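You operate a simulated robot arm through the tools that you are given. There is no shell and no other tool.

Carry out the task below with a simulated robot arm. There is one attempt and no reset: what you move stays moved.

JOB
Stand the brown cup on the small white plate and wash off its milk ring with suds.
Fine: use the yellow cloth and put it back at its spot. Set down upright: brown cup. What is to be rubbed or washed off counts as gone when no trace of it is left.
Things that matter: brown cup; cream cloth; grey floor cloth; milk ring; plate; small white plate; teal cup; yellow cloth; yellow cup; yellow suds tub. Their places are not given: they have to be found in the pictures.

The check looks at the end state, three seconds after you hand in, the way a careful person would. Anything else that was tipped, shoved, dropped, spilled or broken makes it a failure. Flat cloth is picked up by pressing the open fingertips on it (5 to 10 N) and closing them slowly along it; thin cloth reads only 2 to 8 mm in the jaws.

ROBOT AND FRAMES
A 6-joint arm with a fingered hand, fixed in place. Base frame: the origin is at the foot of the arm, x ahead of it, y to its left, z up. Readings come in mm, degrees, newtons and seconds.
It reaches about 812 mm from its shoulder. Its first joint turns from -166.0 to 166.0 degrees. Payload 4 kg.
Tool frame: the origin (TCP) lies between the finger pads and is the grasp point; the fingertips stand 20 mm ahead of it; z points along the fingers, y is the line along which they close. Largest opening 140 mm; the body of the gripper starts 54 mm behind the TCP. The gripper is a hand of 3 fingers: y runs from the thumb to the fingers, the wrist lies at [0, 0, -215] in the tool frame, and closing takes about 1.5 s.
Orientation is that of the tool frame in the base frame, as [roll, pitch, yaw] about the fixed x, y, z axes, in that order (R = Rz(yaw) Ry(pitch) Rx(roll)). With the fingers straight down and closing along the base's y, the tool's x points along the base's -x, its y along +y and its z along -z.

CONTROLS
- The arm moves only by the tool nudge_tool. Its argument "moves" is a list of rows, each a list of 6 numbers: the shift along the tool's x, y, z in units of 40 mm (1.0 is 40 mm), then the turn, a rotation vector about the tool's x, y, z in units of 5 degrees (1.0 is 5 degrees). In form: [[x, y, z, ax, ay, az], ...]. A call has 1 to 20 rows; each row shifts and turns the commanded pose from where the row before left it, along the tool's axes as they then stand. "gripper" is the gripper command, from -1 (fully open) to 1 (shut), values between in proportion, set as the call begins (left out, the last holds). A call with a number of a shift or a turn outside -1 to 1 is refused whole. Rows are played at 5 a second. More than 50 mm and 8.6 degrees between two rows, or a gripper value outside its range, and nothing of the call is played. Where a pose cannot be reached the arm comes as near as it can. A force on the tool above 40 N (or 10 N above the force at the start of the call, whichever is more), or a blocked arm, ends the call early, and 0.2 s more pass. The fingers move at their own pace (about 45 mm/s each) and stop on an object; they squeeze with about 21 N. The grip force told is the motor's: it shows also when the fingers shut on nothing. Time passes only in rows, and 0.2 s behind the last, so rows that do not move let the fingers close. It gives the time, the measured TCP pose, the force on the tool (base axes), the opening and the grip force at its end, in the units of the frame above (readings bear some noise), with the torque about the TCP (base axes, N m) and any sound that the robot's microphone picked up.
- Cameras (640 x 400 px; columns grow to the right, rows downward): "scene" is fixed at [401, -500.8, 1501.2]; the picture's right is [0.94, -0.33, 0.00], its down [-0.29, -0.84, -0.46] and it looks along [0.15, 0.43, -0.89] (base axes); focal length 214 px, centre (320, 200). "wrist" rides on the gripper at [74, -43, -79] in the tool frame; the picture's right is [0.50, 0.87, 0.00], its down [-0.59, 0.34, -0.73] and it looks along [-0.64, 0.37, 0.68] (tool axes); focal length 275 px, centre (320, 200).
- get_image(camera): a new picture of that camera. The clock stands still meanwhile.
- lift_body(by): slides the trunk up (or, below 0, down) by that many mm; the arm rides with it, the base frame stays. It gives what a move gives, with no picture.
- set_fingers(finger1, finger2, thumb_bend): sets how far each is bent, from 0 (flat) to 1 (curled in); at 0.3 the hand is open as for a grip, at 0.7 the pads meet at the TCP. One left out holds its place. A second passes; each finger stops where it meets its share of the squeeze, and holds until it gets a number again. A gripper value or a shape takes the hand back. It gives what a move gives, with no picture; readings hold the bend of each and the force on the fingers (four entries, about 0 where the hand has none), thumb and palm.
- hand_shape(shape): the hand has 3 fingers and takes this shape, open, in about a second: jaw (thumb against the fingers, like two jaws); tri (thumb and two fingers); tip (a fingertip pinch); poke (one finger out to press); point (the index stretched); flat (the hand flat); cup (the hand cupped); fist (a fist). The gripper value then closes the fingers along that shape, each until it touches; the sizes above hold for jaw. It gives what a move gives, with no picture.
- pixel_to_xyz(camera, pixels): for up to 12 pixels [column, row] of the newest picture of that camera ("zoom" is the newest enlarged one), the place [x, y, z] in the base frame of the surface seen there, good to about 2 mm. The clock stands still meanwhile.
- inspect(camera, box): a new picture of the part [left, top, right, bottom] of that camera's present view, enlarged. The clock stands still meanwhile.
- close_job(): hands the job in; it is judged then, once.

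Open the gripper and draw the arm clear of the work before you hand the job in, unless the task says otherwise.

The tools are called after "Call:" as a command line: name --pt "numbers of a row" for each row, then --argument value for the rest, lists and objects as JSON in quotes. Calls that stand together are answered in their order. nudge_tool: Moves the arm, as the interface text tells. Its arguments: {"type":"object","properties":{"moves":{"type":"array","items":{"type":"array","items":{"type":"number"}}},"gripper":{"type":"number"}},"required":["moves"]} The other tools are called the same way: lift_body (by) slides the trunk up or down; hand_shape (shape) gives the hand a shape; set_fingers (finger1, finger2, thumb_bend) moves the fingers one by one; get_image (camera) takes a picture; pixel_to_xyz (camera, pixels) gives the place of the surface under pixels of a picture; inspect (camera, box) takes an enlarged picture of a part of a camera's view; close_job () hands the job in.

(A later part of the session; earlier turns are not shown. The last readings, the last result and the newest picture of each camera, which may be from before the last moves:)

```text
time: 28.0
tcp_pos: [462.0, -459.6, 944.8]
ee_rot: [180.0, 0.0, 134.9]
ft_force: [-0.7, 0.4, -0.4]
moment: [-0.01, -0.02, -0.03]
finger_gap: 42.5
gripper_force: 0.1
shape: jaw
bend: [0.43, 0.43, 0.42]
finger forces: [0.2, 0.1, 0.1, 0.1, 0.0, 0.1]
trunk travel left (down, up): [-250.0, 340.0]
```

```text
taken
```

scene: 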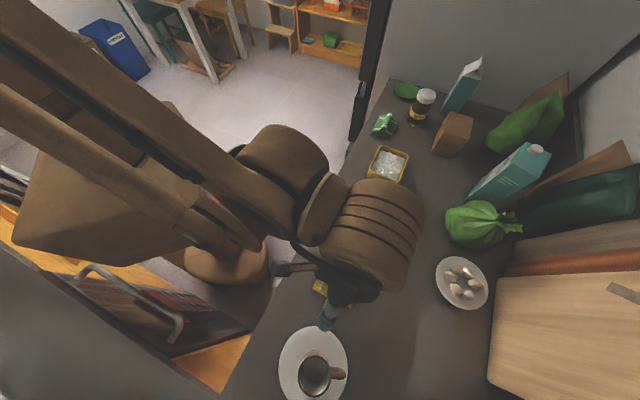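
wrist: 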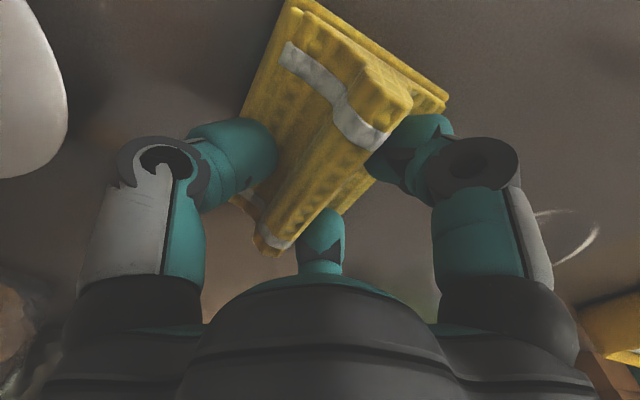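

Fingers are closing evenly around the ridge with no force yet (gap 42 mm). I close further to full squeeze in steps.

Call:
nudge_tool --pt "0 0 0 0 0 0" --pt "0 0 0 0 0 0" --pt "0 0 0 0 0 0" --gripper 0.7

Call:
nudge_tool --pt "0 0 0 0 0 0" --pt "0 0 0 0 0 0" --pt "0 0 0 0 0 0" --pt "0 0 0 0 0 0" --pt "0 0 0 0 0 0" --gripper 1

Call:
get_image --camera "wrist"

```text
time: 28.8
tcp_pos: [460.5, -459.8, 945.6]
ee_rot: [180.0, 0.0, 134.9]
ft_force: [1.6, 1.0, 2.6]
moment: [-0.07, 0.08, -0.01]
finger_gap: 27.5
gripper_force: 21.0
shape: jaw
bend: [0.98, 0.98, 0.48]
finger forces: [13.8, 14.0, 0.1, 0.0, 29.7, 0.0]
trunk travel left (down, up): [-250.0, 340.0]
```

```text
time: 30.0
tcp_pos: [460.6, -460.6, 946.0]
ee_rot: [-179.9, 0.0, 134.9]
ft_force: [0.9, 0.7, 3.7]
moment: [-0.04, 0.05, 0.05]
finger_gap: 27.3
gripper_force: 20.9
shape: jaw
bend: [0.98, 0.98, 0.48]
finger forces: [14.0, 14.3, 0.0, 0.1, 30.2, 0.1]
trunk travel left (down, up): [-250.0, 340.0]
```

```text
taken
```

wrist: 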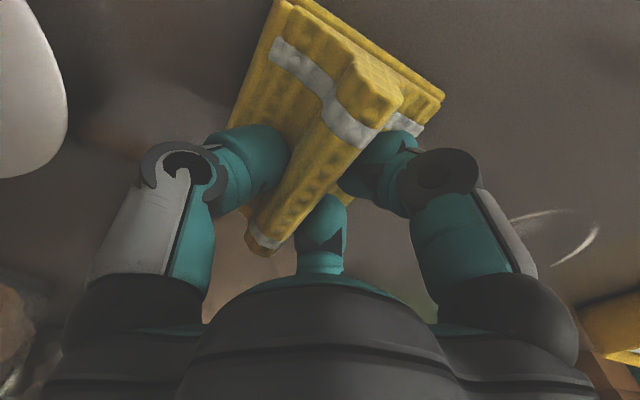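

The ridge is gripped (gap 27 mm, 21 N). I lift 40 mm to check the cloth comes along.

Call:
nudge_tool --pt "0 0 -0.2 0 0 0" --pt "0 0 -0.4 0 0 0" --pt "0 0 -0.4 0 0 0" --pt "0 0 0 0 0 0"

Call:
get_image --camera "wrist"

Call:
inspect --camera "scene" --box '[280, 220, 420, 340]'

```text
time: 31.0
tcp_pos: [461.5, -458.4, 985.7]
ee_rot: [179.9, -0.1, 134.9]
ft_force: [-1.3, -0.3, -0.2]
moment: [-0.01, 0.0, 0.03]
finger_gap: 27.0
gripper_force: 20.9
shape: jaw
bend: [0.98, 0.98, 0.48]
finger forces: [13.2, 13.5, 0.1, 0.0, 28.4, 0.1]
trunk travel left (down, up): [-250.0, 340.0]
```

```text
taken
```

wrist: 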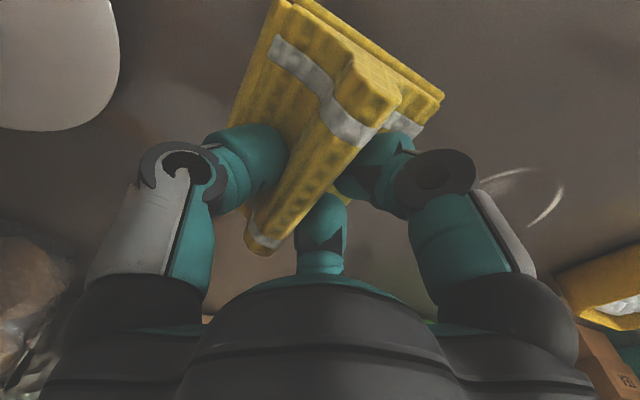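

```text
3.33 times, centred on (350, 280) of scene
```

zoom: 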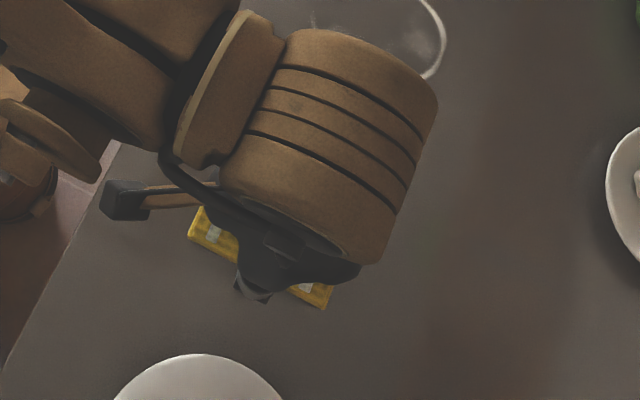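

The cloth is lifted intact. Next I measure the suds tub rim and inside precisely for the dip.

Call:
inspect --camera "scene" --box '[355, 135, 425, 195]'

Call:
pixel_to_xyz --camera "zoom" --pixels '[[265, 76], [435, 140], [185, 230], [372, 303], [330, 100], [405, 225], [280, 275], [220, 155], [270, 110], [410, 160], [210, 230], [355, 295]]'

Call:
pixel_to_xyz --camera "zoom" --pixels '[[305, 190], [350, 145], [250, 250], [370, 240], [255, 150], [300, 130], [400, 180], [240, 220], [180, 290], [345, 350], [440, 170], [240, 85]]'

```text
6.67 times, centred on (390, 165) of scene
```

zoom: 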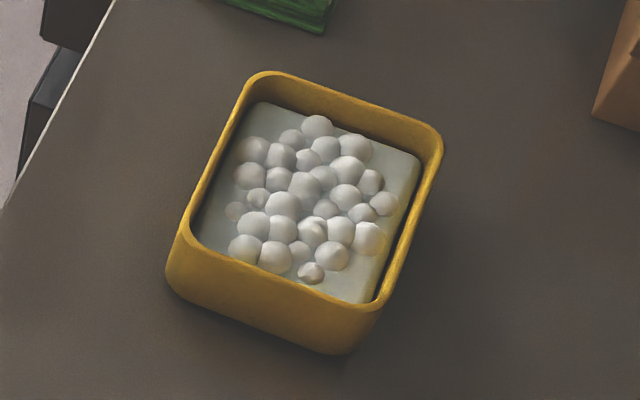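

```text
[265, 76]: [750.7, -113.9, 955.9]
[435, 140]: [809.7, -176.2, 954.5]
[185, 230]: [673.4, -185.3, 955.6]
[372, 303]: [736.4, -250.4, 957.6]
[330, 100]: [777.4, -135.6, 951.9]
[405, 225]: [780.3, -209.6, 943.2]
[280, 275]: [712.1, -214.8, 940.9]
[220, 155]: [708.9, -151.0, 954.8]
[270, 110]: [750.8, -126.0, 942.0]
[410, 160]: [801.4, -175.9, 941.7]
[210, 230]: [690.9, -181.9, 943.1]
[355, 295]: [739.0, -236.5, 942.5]
```

```text
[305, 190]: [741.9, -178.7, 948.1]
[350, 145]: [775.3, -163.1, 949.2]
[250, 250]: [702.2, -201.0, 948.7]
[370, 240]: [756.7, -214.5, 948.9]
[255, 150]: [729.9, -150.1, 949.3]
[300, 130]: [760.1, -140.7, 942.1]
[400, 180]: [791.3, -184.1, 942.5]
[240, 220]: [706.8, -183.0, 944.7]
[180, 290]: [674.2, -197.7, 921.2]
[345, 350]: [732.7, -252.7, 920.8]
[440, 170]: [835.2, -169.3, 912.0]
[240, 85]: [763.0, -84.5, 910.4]
```

Tub rim is at z≈955, centre ≈(742.5,-181.5), inner about 72×85 mm with its long side along the current tool y; suds level ≈942. I raise the cloth and carry it along tool y to above the tub.

Call:
nudge_tool --pt "0 0 -0.9 0 0 0" --pt "0 0 -0.95 0 0 0" --pt "0 0.8 0 0 0 0" --pt "0 0.9 0 0 0 0" --pt "0 0.9 0 0 0 0" --pt "0 0.9 0 0 0 0" --pt "0 0.9 0 0 0 0" --pt "0 0.9 0 0 0 0" --pt "0 0.9 0 0 0 0" --pt "0 0.9 0 0 0 0" --pt "0 0.9 0 0 0 0" --pt "0 0.9 0 0 0 0" --pt "0 0.9 0 0 0 0" --pt "0 0 0 0 0 0"

Call:
get_image --camera "wrist"

Call:
get_image --camera "scene"

```text
time: 34.0
tcp_pos: [738.1, -183.1, 1059.6]
ee_rot: [-180.0, 0.1, 134.9]
ft_force: [-0.3, -0.1, -1.4]
moment: [0.04, -0.01, -0.05]
finger_gap: 27.1
gripper_force: 21.1
shape: jaw
bend: [0.98, 0.98, 0.48]
finger forces: [13.4, 13.6, 0.0, 0.0, 28.5, 0.0]
trunk travel left (down, up): [-250.0, 340.0]
```

```text
taken
```

wrist: 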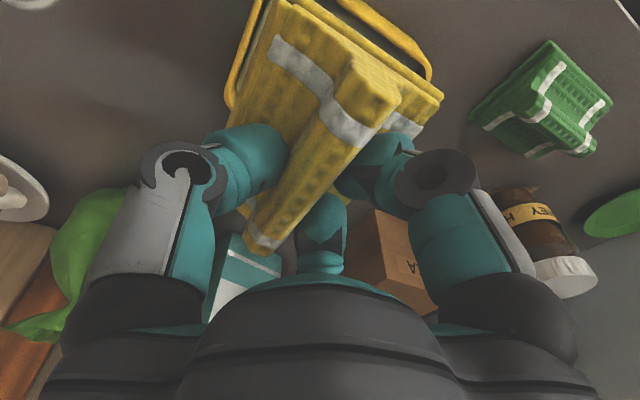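

```text
taken
```

scene: 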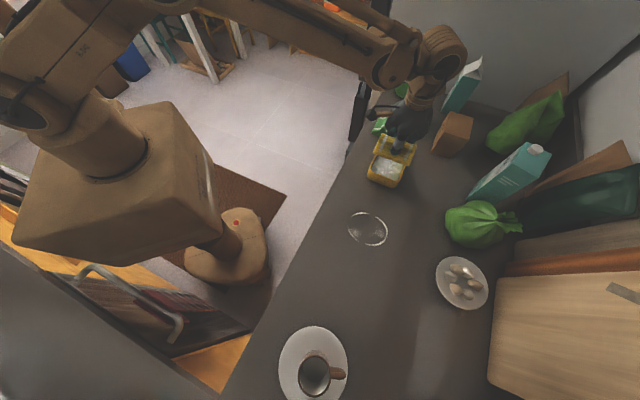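

I centre the cloth over the tub (+2 mm x, +4 mm y) and tilt it 30° about tool y so its +x end points down.

Call:
nudge_tool --pt "0.05 0.105 0 0 0 0" --pt "0 0 0 0 -1 0" --pt "0 0 0 0 -1 0" --pt "0 0 0 0 -1 0" --pt "0 0 0 0 -1 0" --pt "0 0 0 0 -1 0" --pt "0 0 0 0 -1 0" --pt "0 0 0 0 0 0"

Call:
get_image --camera "wrist"

Call:
inspect --camera "scene" --box '[340, 90, 480, 200]'

```text
time: 35.8
tcp_pos: [740.8, -177.0, 1059.3]
ee_rot: [-179.9, 30.1, 134.9]
ft_force: [0.6, 0.2, -1.4]
moment: [0.01, 0.0, 0.02]
finger_gap: 26.8
gripper_force: 20.9
shape: jaw
bend: [0.98, 0.98, 0.48]
finger forces: [13.4, 13.8, 0.0, 0.0, 27.9, 0.0]
trunk travel left (down, up): [-250.0, 340.0]
```

```text
taken
```

wrist: 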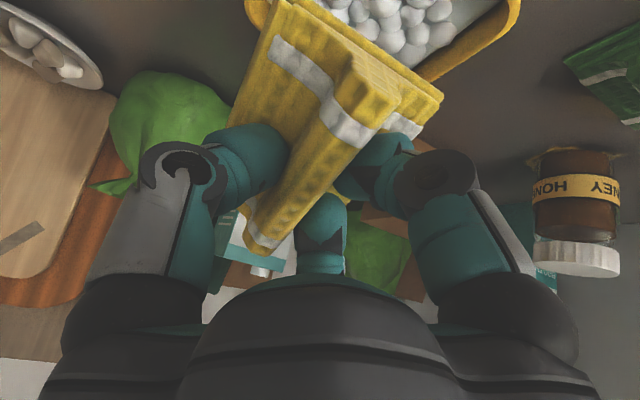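

```text
3.64 times, centred on (410, 145) of scene
```

zoom: 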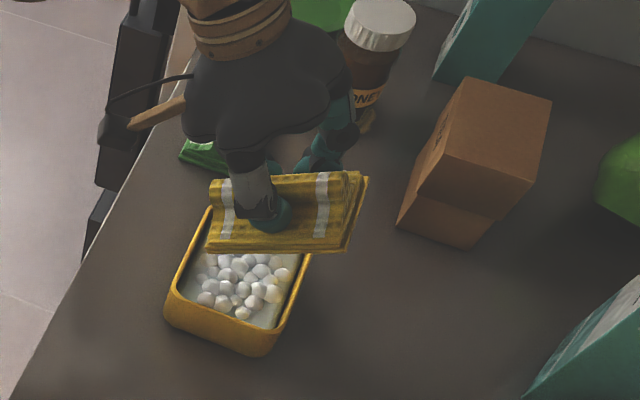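

Cloth is tilted with its lower end over the suds. I shift 4 mm back and descend so the lower edge is just about at suds level.

Call:
nudge_tool --pt "-0.0866 0 0.05 0 0 0" --pt "0.25 0 0.433 0 0 0" --pt "0.25 0 0.433 0 0 0" --pt "0.2 0 0.346 0 0 0" --pt "0.1 0 0.173 0 0 0" --pt "0 0 0 0 0 0"

Call:
get_image --camera "wrist"

Call:
inspect --camera "scene" --box '[340, 110, 460, 200]'

```text
time: 37.2
tcp_pos: [742.9, -181.5, 995.4]
ee_rot: [180.0, 30.1, 134.8]
ft_force: [5.5, -1.9, 12.7]
moment: [-0.16, 0.55, 0.11]
finger_gap: 26.8
gripper_force: 20.8
shape: jaw
bend: [0.98, 0.98, 0.47]
finger forces: [15.2, 16.8, 0.0, 0.0, 48.8, 0.0]
trunk travel left (down, up): [-250.0, 340.0]
```

```text
taken
```

wrist: 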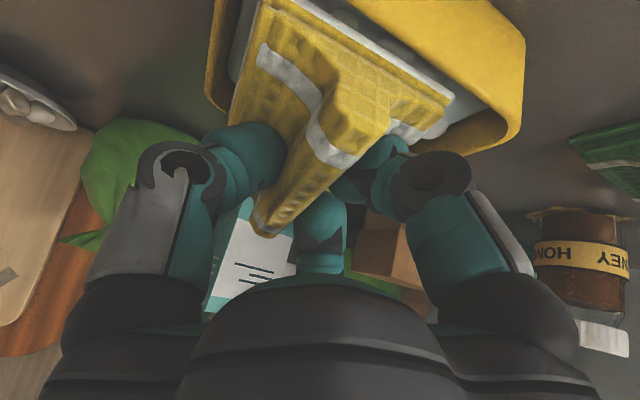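

```text
4.44 times, centred on (400, 155) of scene
```

zoom: 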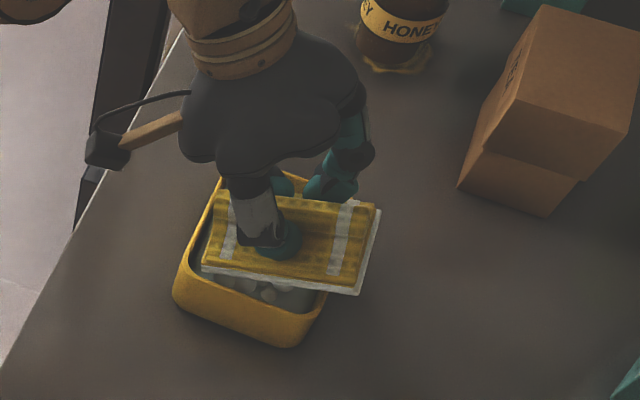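

The force shows 12.7 N: the cloth touches the suds, and a white layer of suds shows on its underside. I lift straight off and check cloth and tub.

Call:
nudge_tool --pt "-0.1 0 -0.173 0 0 0" --pt "-0.25 0 -0.433 0 0 0" --pt "-0.4 0 -0.693 0 0 0" --pt "-0.4 0 -0.693 0 0 0" --pt "0 0 0 0 0 0"

Call:
get_image --camera "wrist"

Call:
inspect --camera "scene" --box '[340, 90, 460, 200]'

```text
time: 38.4
tcp_pos: [743.1, -180.8, 1086.6]
ee_rot: [-180.0, 30.1, 134.9]
ft_force: [-0.4, 0.2, 0.1]
moment: [-0.01, -0.03, 0.0]
finger_gap: 26.6
gripper_force: 21.0
shape: jaw
bend: [0.98, 0.98, 0.47]
finger forces: [13.3, 14.1, 0.0, 0.1, 31.0, 0.1]
trunk travel left (down, up): [-250.0, 340.0]
```

```text
taken
```

wrist: 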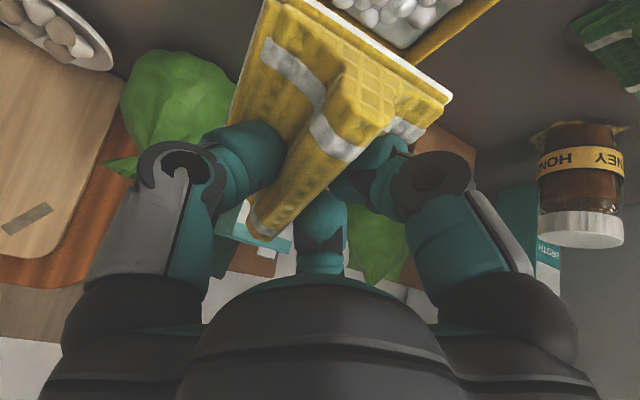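

```text
3.64 times, centred on (400, 145) of scene
```

zoom: 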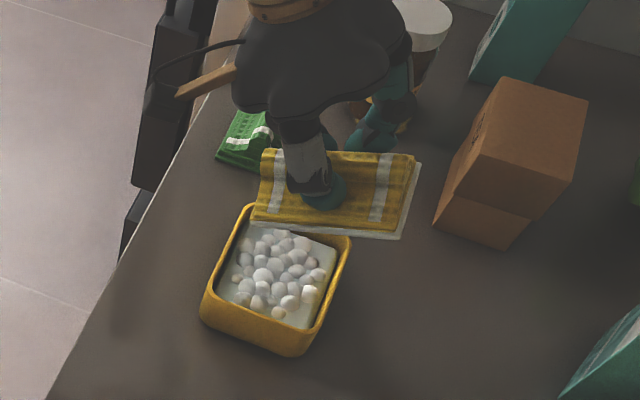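

The underside now carries a white suds layer. I check the tub's position against before (corners were D(673,-185), C(736,-250), B(810,-176)).

Call:
inspect --camera "scene" --box '[355, 135, 425, 195]'

Call:
pixel_to_xyz --camera "zoom" --pixels '[[435, 140], [185, 230], [372, 303], [180, 290], [345, 350], [220, 155]]'

```text
6.67 times, centred on (390, 165) of scene
```

zoom: 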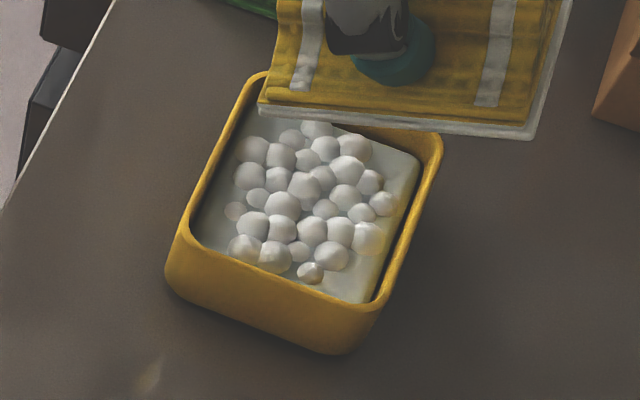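

```text
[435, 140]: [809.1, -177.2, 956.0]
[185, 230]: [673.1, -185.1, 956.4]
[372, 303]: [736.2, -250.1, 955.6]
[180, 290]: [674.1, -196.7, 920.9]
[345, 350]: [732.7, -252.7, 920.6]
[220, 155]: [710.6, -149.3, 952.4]
```

The tub has not moved. A faint spot appears on the counter at about scene pixel (364,191); I look closer at it.

Call:
inspect --camera "scene" --box '[340, 175, 390, 206]'

Call:
pixel_to_xyz --camera "zoom" --pixels '[[310, 200], [100, 100]]'

```text
12.80 times, centred on (365, 190) of scene
```

zoom: 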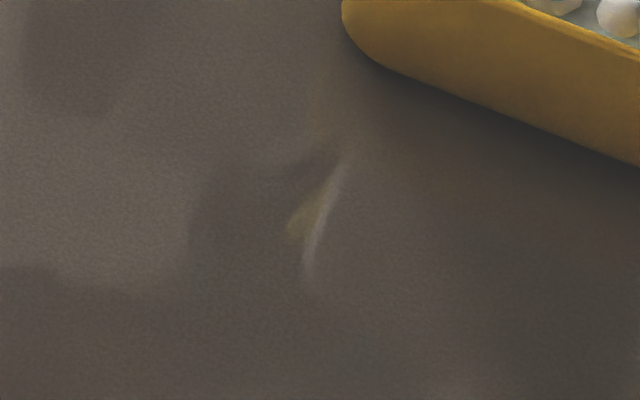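

```text
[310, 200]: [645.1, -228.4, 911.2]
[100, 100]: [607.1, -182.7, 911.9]
```

That is just the cloth's reflection in the glossy counter. I level the cloth again, carry it over the ring centre (601,-346) and descend to about 12 mm above the counter.

Call:
nudge_tool --pt "0 0 0 0 1 0" --pt "0 0 0 0 1 0" --pt "0 0 0 0 1 0" --pt "0 0 0 0 1 0" --pt "0 0 0 0 1 0" --pt "0 0 0 0 1 0" --pt "-0.068 -0.9055 0 0 0 0" --pt "-0.068 -0.9055 0 0 0 0" --pt "-0.068 -0.9055 0 0 0 0" --pt "-0.068 -0.9055 0 0 0 0" --pt "-0.068 -0.9055 0 0 0 0" --pt "-0.068 -0.9055 0 0 0 0" --pt "0 0 0.8 0 0 0" --pt "0 0 0.8 0 0 0" --pt "0 0 0.8 0 0 0" --pt "0 0 0.4 0 0 0" --pt "0 0 0 0 0 0"

Call:
get_image --camera "wrist"

Call:
inspect --camera "scene" --box '[320, 170, 440, 260]'

```text
time: 42.0
tcp_pos: [601.0, -346.2, 975.2]
ee_rot: [180.0, -0.1, 134.9]
ft_force: [-0.9, 1.0, -0.6]
moment: [0.0, -0.02, 0.02]
finger_gap: 26.1
gripper_force: 21.0
shape: jaw
bend: [0.98, 0.98, 0.47]
finger forces: [13.5, 14.0, 0.0, 0.0, 29.7, 0.0]
trunk travel left (down, up): [-250.0, 340.0]
```

```text
taken
```

wrist: 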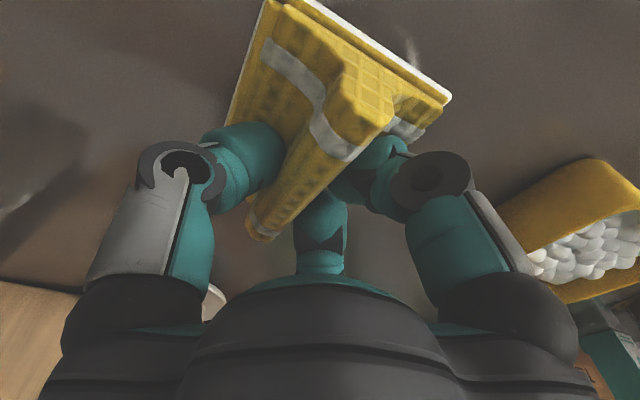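

```text
4.44 times, centred on (380, 215) of scene
```

zoom: 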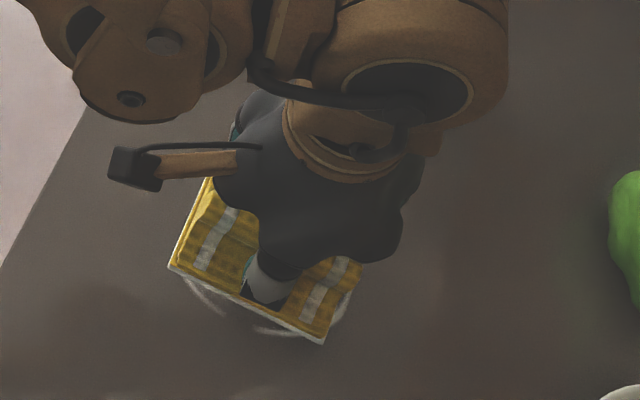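

Cloth is level above the ring. I descend in small steps until the force shows contact.

Call:
nudge_tool --pt "0 0 0.25 0 0 0" --pt "0 0 0.15 0 0 0" --pt "0 0 0.1 0 0 0" --pt "0 0 0.05 0 0 0" --pt "0 0 0.05 0 0 0" --pt "0 0 0 0 0 0"

```text
time: 43.4
tcp_pos: [599.2, -344.9, 951.6]
ee_rot: [-179.9, 0.0, 134.9]
ft_force: [-0.5, 2.0, 4.3]
moment: [-0.21, -0.01, -0.04]
finger_gap: 26.8
gripper_force: 20.8
shape: jaw
bend: [0.98, 0.99, 0.47]
finger forces: [12.7, 17.4, 0.1, 0.0, 32.0, 0.0]
trunk travel left (down, up): [-250.0, 340.0]
```

First contact at z≈951.6 with 4.3 N. I press about 1 mm more.

Call:
nudge_tool --pt "0 0 0.025 0 0 0" --pt "0 0 0 0 0 0"

```text
time: 44.0
tcp_pos: [600.7, -345.2, 950.7]
ee_rot: [180.0, -0.1, 134.9]
ft_force: [-0.4, 2.9, 5.7]
moment: [-0.27, 0.03, 0.01]
finger_gap: 26.4
gripper_force: 21.2
shape: jaw
bend: [0.98, 0.99, 0.47]
finger forces: [12.5, 17.5, 0.0, 0.1, 31.8, 0.0]
trunk travel left (down, up): [-250.0, 340.0]
```

The moment (-0.27 Nm about x) suggests one corner touches first. I look at how the cloth sits.

Call:
inspect --camera "wrist" --box '[180, 0, 500, 200]'

Call:
inspect --camera "scene" --box '[330, 190, 410, 250]'

```text
2.00 times, centred on (340, 100) of wrist
```

zoom: 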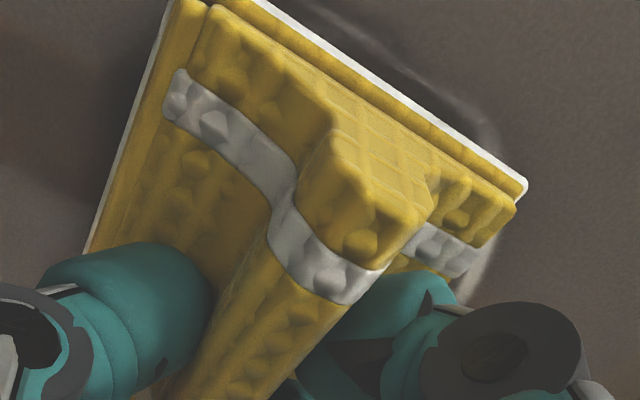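

```text
6.67 times, centred on (370, 220) of scene
```

zoom: 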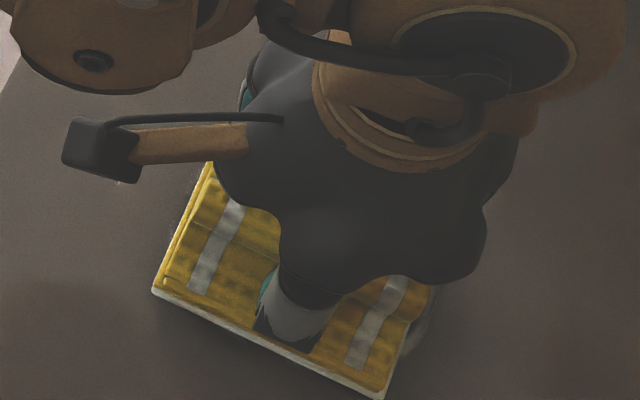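

I measure corner heights of the cloth to quantify its tilt.

Call:
pixel_to_xyz --camera "zoom" --pixels '[[160, 282], [155, 291], [375, 385], [380, 396], [212, 175], [260, 340], [200, 240], [330, 370], [435, 290], [340, 330]]'

Call:
pixel_to_xyz --camera "wrist" --pixels '[[437, 102], [443, 95], [265, 5], [380, 60], [300, 15], [228, 110], [345, 70], [410, 80]]'

```text
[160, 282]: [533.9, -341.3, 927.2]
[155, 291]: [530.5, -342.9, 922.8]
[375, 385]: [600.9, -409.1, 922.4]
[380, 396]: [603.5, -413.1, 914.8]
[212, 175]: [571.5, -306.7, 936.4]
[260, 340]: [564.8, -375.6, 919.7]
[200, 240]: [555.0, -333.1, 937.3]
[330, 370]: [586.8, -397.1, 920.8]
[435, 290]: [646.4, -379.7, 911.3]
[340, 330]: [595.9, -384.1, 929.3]
```

```text
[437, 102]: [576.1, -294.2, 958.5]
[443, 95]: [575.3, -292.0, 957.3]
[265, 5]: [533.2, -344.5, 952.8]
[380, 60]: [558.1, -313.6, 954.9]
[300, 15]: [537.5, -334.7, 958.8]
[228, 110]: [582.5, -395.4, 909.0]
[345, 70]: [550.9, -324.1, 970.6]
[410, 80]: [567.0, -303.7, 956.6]
```

The cloth sits tilted in the grip: the (-x,-y) corner is lowest, with +x end ≈9 mm and +y side ≈10 mm higher. I raise 20 mm and counter-rotate the tool (+8° about x, -5° about y), then re-measure.

Call:
nudge_tool --pt "0 0 -0.5 0 0 0" --pt "0 0 0 0.8 -0.5 0" --pt "0 0 0 0.8 -0.5 0" --pt "0 0 0 0 0 0"

Call:
get_image --camera "wrist"

Call:
inspect --camera "scene" --box '[330, 190, 410, 250]'

```text
time: 45.0
tcp_pos: [600.3, -345.7, 968.9]
ee_rot: [-171.8, 5.0, 135.3]
ft_force: [0.0, -0.5, -0.9]
moment: [0.0, -0.02, 0.0]
finger_gap: 26.6
gripper_force: 21.1
shape: jaw
bend: [0.98, 0.99, 0.47]
finger forces: [13.6, 14.1, 0.0, 0.0, 28.3, 0.1]
trunk travel left (down, up): [-250.0, 340.0]
```

```text
taken
```

wrist: 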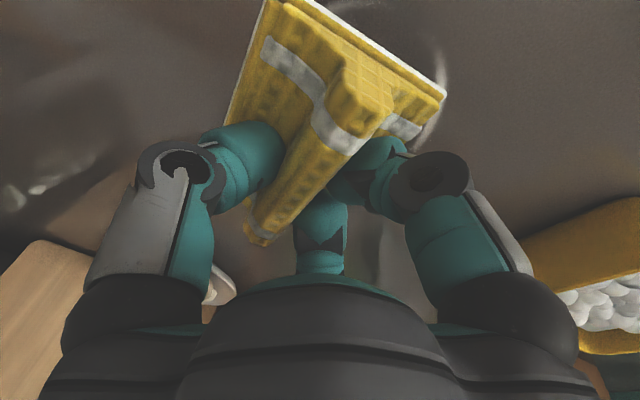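

```text
6.67 times, centred on (370, 220) of scene
```

zoom: 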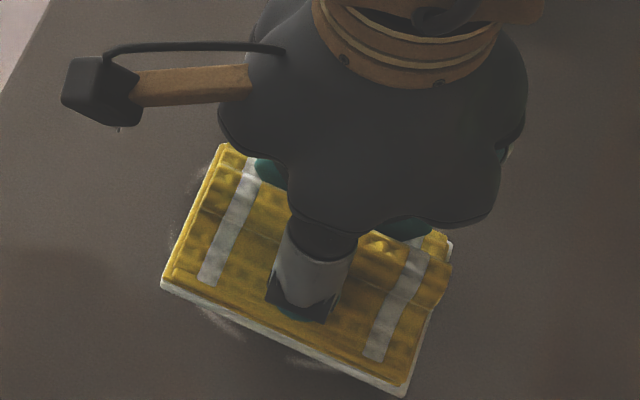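

I measure corner heights again in both fresh pictures.

Call:
pixel_to_xyz --camera "zoom" --pixels '[[163, 287], [168, 278], [403, 393], [408, 384], [449, 246], [445, 240], [224, 150], [218, 160], [280, 335], [340, 362], [180, 240], [430, 320]]'

Call:
pixel_to_xyz --camera "wrist" --pixels '[[440, 99], [444, 95], [430, 88], [400, 65], [350, 32], [320, 10], [258, 25], [245, 65], [228, 118], [436, 108], [405, 130], [300, 12]]'

```text
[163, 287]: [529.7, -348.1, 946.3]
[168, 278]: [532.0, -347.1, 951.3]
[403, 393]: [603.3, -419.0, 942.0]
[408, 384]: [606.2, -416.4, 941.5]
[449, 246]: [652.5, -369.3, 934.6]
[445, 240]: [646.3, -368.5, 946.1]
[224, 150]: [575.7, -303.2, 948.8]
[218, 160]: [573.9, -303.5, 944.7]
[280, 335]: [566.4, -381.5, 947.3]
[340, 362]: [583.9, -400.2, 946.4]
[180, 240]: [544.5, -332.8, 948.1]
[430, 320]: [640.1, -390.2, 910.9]
```

```text
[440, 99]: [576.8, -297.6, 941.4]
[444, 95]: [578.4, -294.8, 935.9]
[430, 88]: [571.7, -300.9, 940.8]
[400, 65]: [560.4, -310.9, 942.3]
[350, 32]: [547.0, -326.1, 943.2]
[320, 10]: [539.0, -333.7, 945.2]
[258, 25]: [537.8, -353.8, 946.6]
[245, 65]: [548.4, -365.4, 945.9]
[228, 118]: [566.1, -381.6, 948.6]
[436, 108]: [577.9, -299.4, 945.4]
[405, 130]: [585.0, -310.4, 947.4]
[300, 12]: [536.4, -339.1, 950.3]
```

The readings mix side and top faces; I take points clearly on the flat top flange near each corner to get its plane.

Call:
inspect --camera "scene" --box '[345, 205, 390, 250]'

Call:
inspect --camera "wrist" --box '[200, 0, 460, 162]'

Call:
pixel_to_xyz --camera "zoom" --pixels '[[580, 235], [560, 225], [480, 165], [400, 110], [330, 65], [240, 25], [130, 90], [100, 180], [80, 260], [590, 245], [595, 235], [520, 270]]'

```text
8.89 times, centred on (368, 228) of scene
```

zoom: 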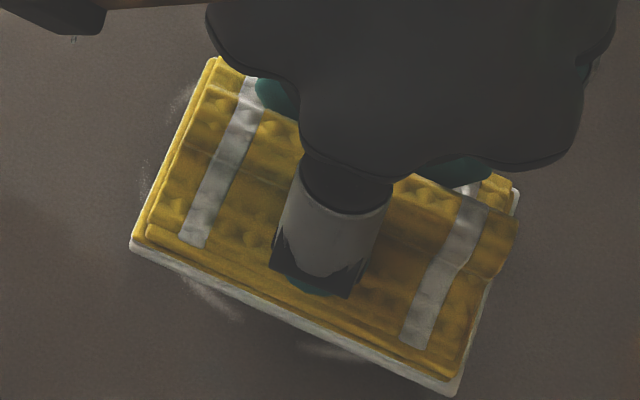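

```text
2.46 times, centred on (330, 81) of wrist
```

zoom: 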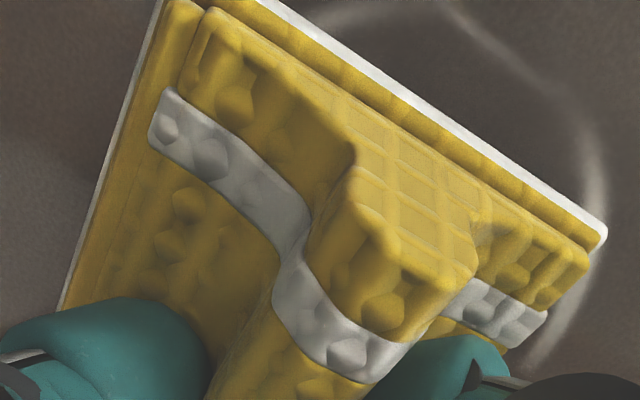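

```text
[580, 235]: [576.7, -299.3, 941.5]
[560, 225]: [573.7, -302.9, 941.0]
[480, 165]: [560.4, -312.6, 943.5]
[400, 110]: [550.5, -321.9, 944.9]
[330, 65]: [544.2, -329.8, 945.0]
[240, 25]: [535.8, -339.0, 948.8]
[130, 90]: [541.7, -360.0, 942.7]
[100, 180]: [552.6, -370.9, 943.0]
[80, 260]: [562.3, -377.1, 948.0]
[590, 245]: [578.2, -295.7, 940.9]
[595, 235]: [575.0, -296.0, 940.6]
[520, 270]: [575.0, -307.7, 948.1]
```

Plane analysis: +y side is now ≈7° too low and the +x end still ≈1.5° high. I rotate back -7° about x and a further -1.5° about y and re-measure.

Call:
nudge_tool --pt "0 0 0 -0.7 -0.15 0" --pt "0 0 0 -0.7 -0.15 0" --pt "0 0 0 0 0 0"

Call:
get_image --camera "wrist"

Call:
inspect --camera "scene" --box '[345, 205, 390, 250]'

Call:
pixel_to_xyz --camera "wrist" --pixels '[[440, 99], [444, 95], [430, 90], [400, 68], [350, 36], [320, 14], [258, 25], [245, 65], [228, 118], [436, 108], [405, 130], [300, 12]]'

```text
time: 45.8
tcp_pos: [600.5, -345.8, 969.9]
ee_rot: [-179.0, 6.5, 135.4]
ft_force: [0.2, 0.5, -1.1]
moment: [0.0, 0.0, 0.05]
finger_gap: 26.5
gripper_force: 21.5
shape: jaw
bend: [0.98, 0.99, 0.47]
finger forces: [13.5, 14.1, 0.1, 0.0, 28.4, 0.0]
trunk travel left (down, up): [-250.0, 340.0]
```

```text
taken
```

wrist: 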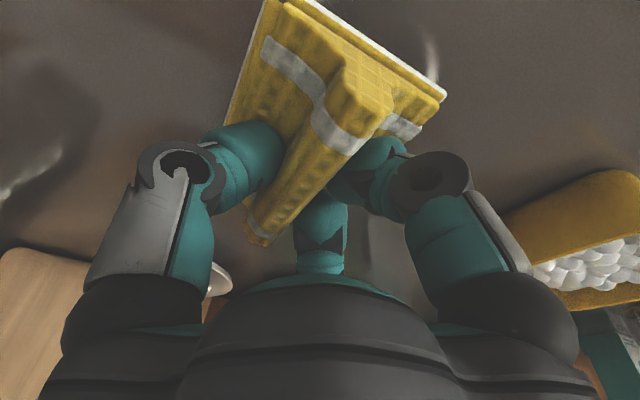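

```text
8.89 times, centred on (368, 228) of scene
```

zoom: 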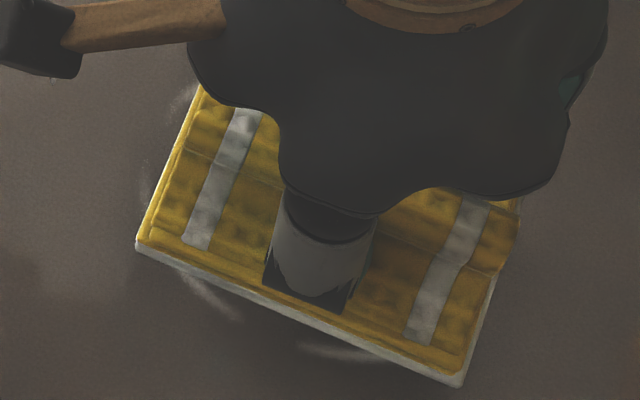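

```text
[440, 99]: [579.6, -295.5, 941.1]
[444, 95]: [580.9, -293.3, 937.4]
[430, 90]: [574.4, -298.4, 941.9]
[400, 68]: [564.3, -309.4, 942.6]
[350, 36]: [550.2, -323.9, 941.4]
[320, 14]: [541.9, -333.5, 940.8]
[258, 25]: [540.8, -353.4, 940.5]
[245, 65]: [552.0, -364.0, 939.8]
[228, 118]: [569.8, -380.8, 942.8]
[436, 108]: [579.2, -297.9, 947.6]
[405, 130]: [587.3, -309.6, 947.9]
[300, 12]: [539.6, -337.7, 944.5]
```

Now it is level in y along the +x end (941–942). I check the x slope along the -y edge in the scene zoom.

Call:
pixel_to_xyz --camera "zoom" --pixels '[[155, 240], [200, 262], [370, 338], [420, 360], [455, 372], [138, 250], [300, 320], [462, 384], [240, 280], [495, 260], [485, 320], [140, 244]]'

```text
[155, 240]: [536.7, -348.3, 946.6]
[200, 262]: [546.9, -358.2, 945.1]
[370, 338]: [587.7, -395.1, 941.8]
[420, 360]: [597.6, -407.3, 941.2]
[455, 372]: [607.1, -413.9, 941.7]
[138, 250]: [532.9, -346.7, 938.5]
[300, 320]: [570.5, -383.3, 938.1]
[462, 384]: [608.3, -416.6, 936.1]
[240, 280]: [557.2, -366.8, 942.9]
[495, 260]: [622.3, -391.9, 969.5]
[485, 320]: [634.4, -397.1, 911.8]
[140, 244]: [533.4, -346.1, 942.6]
```

Cloth is nearly level now (bottom ≈936–938 at TCP 970). I add 1° and shift +11 mm in y to centre the cloth on the ring, then descend to near contact.

Call:
nudge_tool --pt "0 0.275 -0.005 0 -0.2 0" --pt "0.0325 0 0.248 0 0 0" --pt "0.0325 0 0.248 0 0 0" --pt "0.009 0 0.07 0 0 0" --pt "0 0 0 0 0 0"

```text
time: 47.0
tcp_pos: [607.9, -338.7, 946.9]
ee_rot: [-179.0, 7.5, 135.4]
ft_force: [-0.2, 0.4, 0.2]
moment: [0.02, -0.04, -0.03]
finger_gap: 26.5
gripper_force: 21.3
shape: jaw
bend: [0.98, 0.99, 0.47]
finger forces: [13.6, 14.1, 0.0, 0.0, 28.3, 0.2]
trunk travel left (down, up): [-250.0, 340.0]
```

No contact yet at 946.9. I continue down in 1 mm steps.

Call:
nudge_tool --pt "0.0033 0 0.025 0 0 0" --pt "0.0033 0 0.025 0 0 0" --pt "0 0 0 0 0 0"

```text
time: 47.8
tcp_pos: [606.8, -339.5, 946.4]
ee_rot: [-178.9, 7.5, 135.4]
ft_force: [2.4, 0.0, 7.9]
moment: [-0.18, 0.29, 0.06]
finger_gap: 26.6
gripper_force: 21.1
shape: jaw
bend: [0.98, 0.99, 0.47]
finger forces: [15.7, 15.6, 0.1, 0.0, 37.5, 0.0]
trunk travel left (down, up): [-250.0, 340.0]
```

Contact of 7.9 N, but centred near the -y edge. I rotate +2° about x to bring more of the face down, keeping the height.

Call:
nudge_tool --pt "0 0 0 0.4 0 0" --pt "0 0 0 0 0 0"

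```text
time: 48.4
tcp_pos: [608.7, -338.6, 945.6]
ee_rot: [-176.8, 7.6, 135.4]
ft_force: [0.0, 0.8, 0.4]
moment: [0.01, -0.03, 0.03]
finger_gap: 26.5
gripper_force: 21.3
shape: jaw
bend: [0.99, 0.99, 0.47]
finger forces: [13.9, 13.6, 0.0, 0.1, 27.2, 0.0]
trunk travel left (down, up): [-250.0, 340.0]
```

Call:
nudge_tool --pt "0.0033 0 0.025 0 0 0" --pt "0.0033 0 0.025 0 0 0" --pt "0 0 0 0 0 0"

```text
time: 49.2
tcp_pos: [607.6, -338.7, 943.7]
ee_rot: [-177.0, 7.7, 135.3]
ft_force: [5.9, -1.6, 22.0]
moment: [-0.26, 0.19, 0.06]
finger_gap: 26.7
gripper_force: 21.1
shape: jaw
bend: [0.99, 0.99, 0.47]
finger forces: [19.3, 13.4, 0.0, 0.0, 40.5, 0.0]
trunk travel left (down, up): [-250.0, 340.0]
```

Full-face contact now (22 N, centred under the cloth). I ease off about 0.8 mm and rub back and forth ±40 mm across the ring.

Call:
nudge_tool --pt "-0.0027 -0.001 -0.02 0 0 0" --pt "-0.0025 0.499 -0.0258 0 0 0" --pt "-0.0025 0.499 -0.0258 0 0 0" --pt "0.0025 -0.499 0.0258 0 0 0" --pt "0.0025 -0.499 0.0258 0 0 0" --pt "0.0025 -0.499 0.0258 0 0 0" --pt "0.0025 -0.499 0.0258 0 0 0" --pt "-0.0025 0.499 -0.0258 0 0 0" --pt "-0.0025 0.499 -0.0258 0 0 0" --pt "-0.0025 0.499 -0.0258 0 0 0" --pt "-0.0025 0.499 -0.0258 0 0 0" --pt "0.0025 -0.499 0.0258 0 0 0" --pt "0.0025 -0.499 0.0258 0 0 0" --pt "0 0 0 0 0 0"

Call:
get_image --camera "wrist"

Call:
inspect --camera "scene" --box '[325, 190, 415, 260]'

```text
time: 52.2
tcp_pos: [607.4, -337.3, 944.0]
ee_rot: [-177.0, 7.5, 135.4]
ft_force: [3.9, 3.4, 10.2]
moment: [-0.01, 0.07, -0.05]
finger_gap: 26.7
gripper_force: 21.3
shape: jaw
bend: [0.99, 0.99, 0.47]
finger forces: [19.0, 16.0, 0.0, 0.0, 35.6, 0.0]
trunk travel left (down, up): [-250.0, 340.0]
```

```text
taken
```

wrist: 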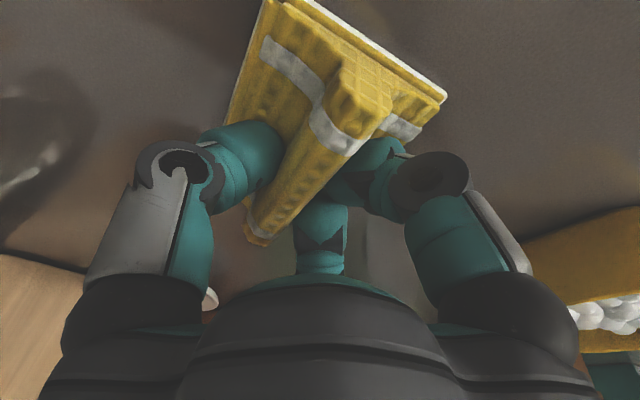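

```text
5.71 times, centred on (370, 225) of scene
```

zoom: 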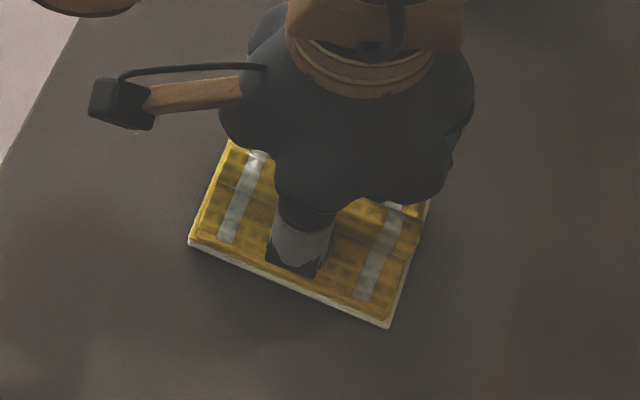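

Rubbing works: ring arcs around the cloth have gone and force is ~10 N. I shift +25 mm along x and sweep again, then -25 mm.

Call:
nudge_tool --pt "0.31 -0.0005 -0.042 0 0 0" --pt "0.31 -0.0005 -0.042 0 0 0" --pt "-0.0025 0.499 -0.0258 0 0 0" --pt "-0.0025 0.499 -0.0258 0 0 0" --pt "0.0025 -0.499 0.0258 0 0 0" --pt "0.0025 -0.499 0.0258 0 0 0" --pt "0.0025 -0.499 0.0258 0 0 0" --pt "0.0025 -0.499 0.0258 0 0 0" --pt "-0.0025 0.499 -0.0258 0 0 0" --pt "-0.0025 0.499 -0.0258 0 0 0" --pt "-0.0025 0.499 -0.0258 0 0 0" --pt "-0.0025 0.499 -0.0258 0 0 0" --pt "0.0025 -0.499 0.0258 0 0 0" --pt "0.0025 -0.499 0.0258 0 0 0" --pt "0 0 0 0 0 0"

Call:
nudge_tool --pt "-0.31 0.0005 0.042 0 0 0" --pt "-0.31 0.0005 0.042 0 0 0" --pt "-0.31 0.0005 0.042 0 0 0" --pt "-0.31 0.0005 0.042 0 0 0" --pt "-0.0025 0.499 -0.0258 0 0 0" --pt "-0.0025 0.499 -0.0258 0 0 0" --pt "0.0025 -0.499 0.0258 0 0 0" --pt "0.0025 -0.499 0.0258 0 0 0" --pt "0.0025 -0.499 0.0258 0 0 0" --pt "0.0025 -0.499 0.0258 0 0 0" --pt "-0.0025 0.499 -0.0258 0 0 0" --pt "-0.0025 0.499 -0.0258 0 0 0" --pt "-0.0025 0.499 -0.0258 0 0 0" --pt "-0.0025 0.499 -0.0258 0 0 0" --pt "0.0025 -0.499 0.0258 0 0 0" --pt "0.0025 -0.499 0.0258 0 0 0" --pt "0 0 0 0 0 0"

Call:
inspect --camera "scene" --box '[325, 190, 415, 260]'

```text
time: 55.4
tcp_pos: [590.2, -320.5, 943.4]
ee_rot: [-177.0, 7.5, 135.4]
ft_force: [2.8, 3.1, 7.7]
moment: [-0.03, 0.05, -0.01]
finger_gap: 26.9
gripper_force: 20.7
shape: jaw
bend: [0.99, 0.99, 0.47]
finger forces: [17.3, 16.0, 0.1, 0.0, 34.9, 0.0]
trunk travel left (down, up): [-250.0, 340.0]
```

```text
time: 59.0
tcp_pos: [626.0, -355.9, 945.6]
ee_rot: [-177.0, 7.6, 135.6]
ft_force: [9.0, 6.8, 20.8]
moment: [-0.13, 0.17, -0.05]
finger_gap: 27.1
gripper_force: 21.4
shape: jaw
bend: [0.99, 0.99, 0.47]
finger forces: [23.2, 18.3, 0.0, 0.1, 43.2, 0.1]
trunk travel left (down, up): [-250.0, 340.0]
```

```text
5.71 times, centred on (370, 225) of scene
```

zoom: 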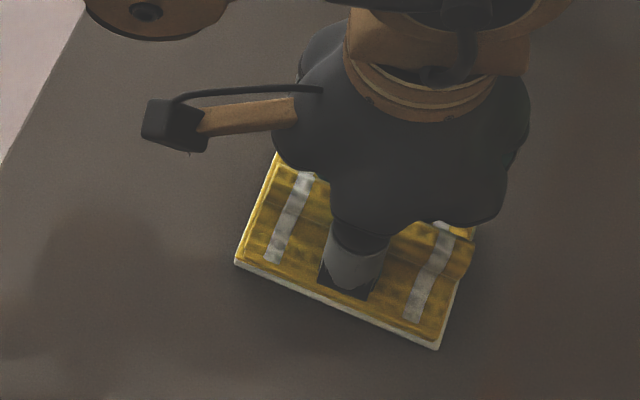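

I rub once more along x across the middle, then lift 80 mm and look at the ring area.

Call:
nudge_tool --pt "0.495 -0.001 -0.067 0 0 0" --pt "0.495 -0.001 -0.067 0 0 0" --pt "0.31 -0.0005 -0.042 0 0 0" --pt "-0.495 0.001 0.067 0 0 0" --pt "-0.495 0.001 0.067 0 0 0" --pt "-0.31 0.0005 0.042 0 0 0" --pt "0.495 -0.001 -0.067 0 0 0" --pt "0.12 0 -0.017 0 0 0" --pt "-0.067 -0.02 -0.495 0 0 0" --pt "-0.107 -0.03 -0.79 0 0 0" --pt "-0.107 -0.83 -0.75 0 0 0" --pt "0 -0.9 0.047 0 0 0" --pt "0 -0.9 0.047 0 0 0" --pt "0 0 0 0 0 0"

Call:
get_image --camera "scene"

Call:
inspect --camera "scene" --box '[325, 190, 415, 260]'

Call:
get_image --camera "wrist"

```text
time: 62.0
tcp_pos: [534.4, -411.8, 1028.6]
ee_rot: [-176.8, 7.4, 135.4]
ft_force: [0.1, 0.5, -0.2]
moment: [0.03, -0.05, 0.0]
finger_gap: 27.3
gripper_force: 21.0
shape: jaw
bend: [0.99, 0.99, 0.47]
finger forces: [13.0, 13.8, 0.0, 0.0, 29.3, 0.0]
trunk travel left (down, up): [-250.0, 340.0]
```

```text
taken
```

scene: 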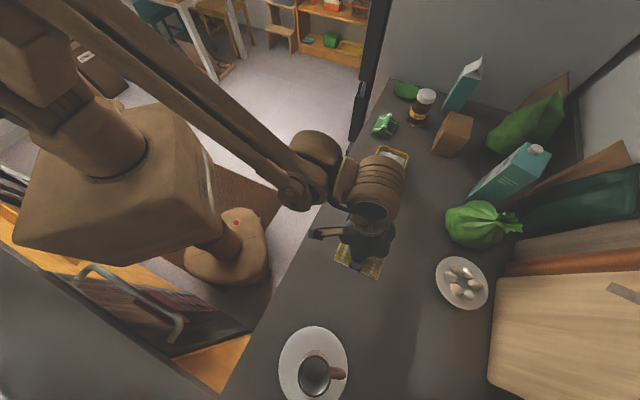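

```text
5.71 times, centred on (370, 225) of scene
```

zoom: 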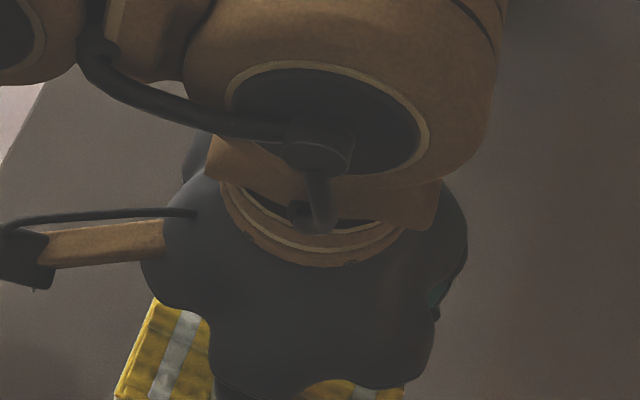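

```text
taken
```

wrist: 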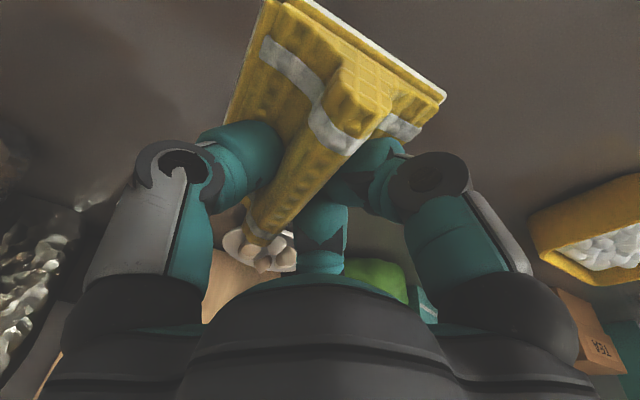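

The hand hides the ring area. I move on toward the cloth's home spot, staying high, and look again.

Call:
nudge_tool --pt "0.234 -0.924 0.017 0 0 0" --pt "0.234 -0.924 0.017 0 0 0" --pt "0 0 0 0 0 0" --pt "0 0 0 0 0 0"

Call:
get_image --camera "scene"

Call:
inspect --camera "scene" --box '[335, 195, 415, 260]'

Call:
get_image --camera "wrist"

```text
time: 63.0
tcp_pos: [468.3, -451.4, 1028.8]
ee_rot: [-177.0, 7.5, 135.5]
ft_force: [-0.1, 0.3, -0.3]
moment: [0.02, 0.0, 0.01]
finger_gap: 26.7
gripper_force: 21.1
shape: jaw
bend: [0.99, 0.99, 0.47]
finger forces: [12.9, 13.9, 0.0, 0.1, 29.1, 0.0]
trunk travel left (down, up): [-250.0, 340.0]
```

```text
taken
```

scene: 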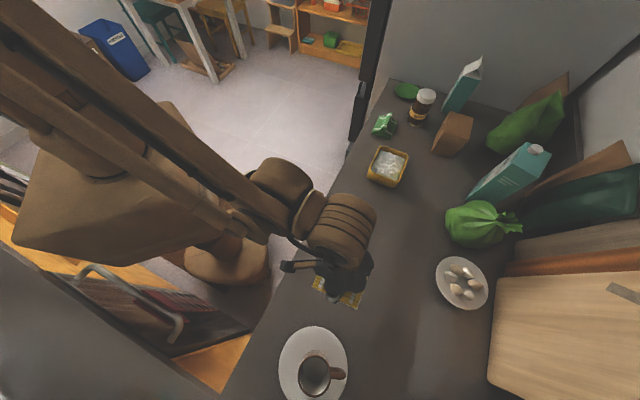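

```text
6.15 times, centred on (375, 228) of scene
```

zoom: 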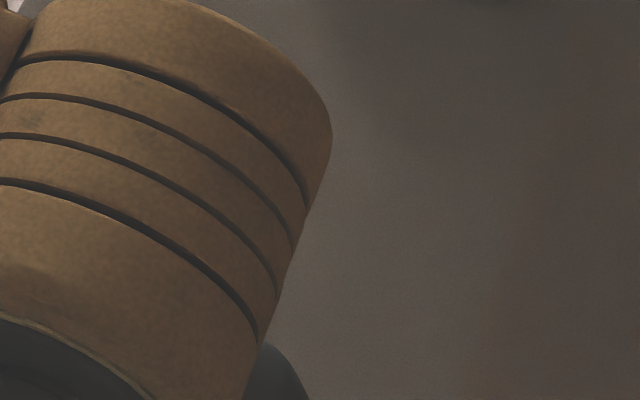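

```text
taken
```

wrist: 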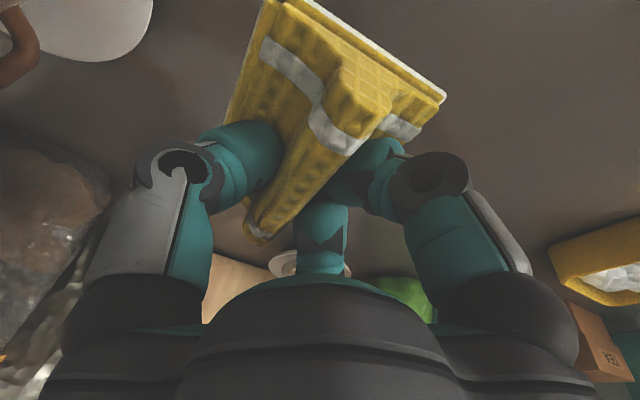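

The wrist still blocks the line of sight. I move the hand 100 mm toward the robot (over bare counter) to free the view of the ring spot.

Call:
nudge_tool --pt "0.826 -0.0017 -0.1117 0 0 0" --pt "0.826 -0.0017 -0.1117 0 0 0" --pt "0.826 -0.0017 -0.1117 0 0 0" --pt "0 0 0 0 0 0"

Call:
get_image --camera "scene"

Call:
inspect --camera "scene" --box '[335, 195, 415, 260]'

```text
time: 64.0
tcp_pos: [398.6, -381.1, 1027.5]
ee_rot: [-176.9, 7.5, 135.4]
ft_force: [-0.3, -0.7, -1.3]
moment: [0.01, 0.01, -0.02]
finger_gap: 27.1
gripper_force: 21.4
shape: jaw
bend: [0.99, 0.99, 0.47]
finger forces: [13.0, 13.7, 0.1, 0.1, 28.8, 0.0]
trunk travel left (down, up): [-250.0, 340.0]
```

```text
taken
```

scene: 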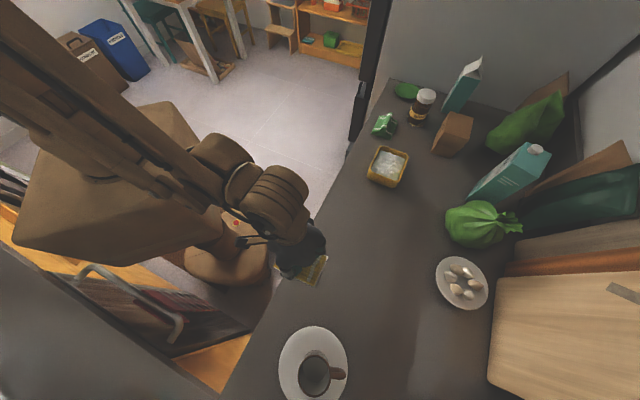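

```text
6.15 times, centred on (375, 228) of scene
```

zoom: 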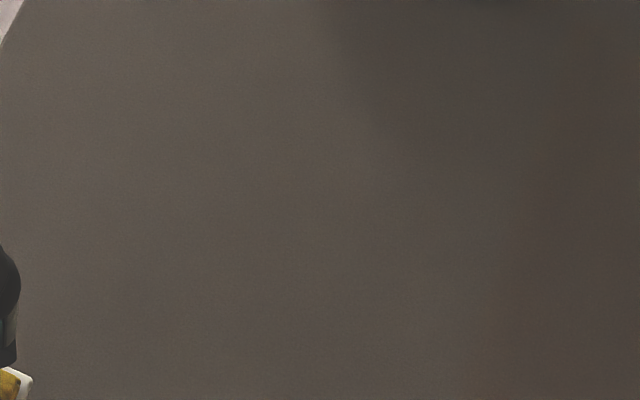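

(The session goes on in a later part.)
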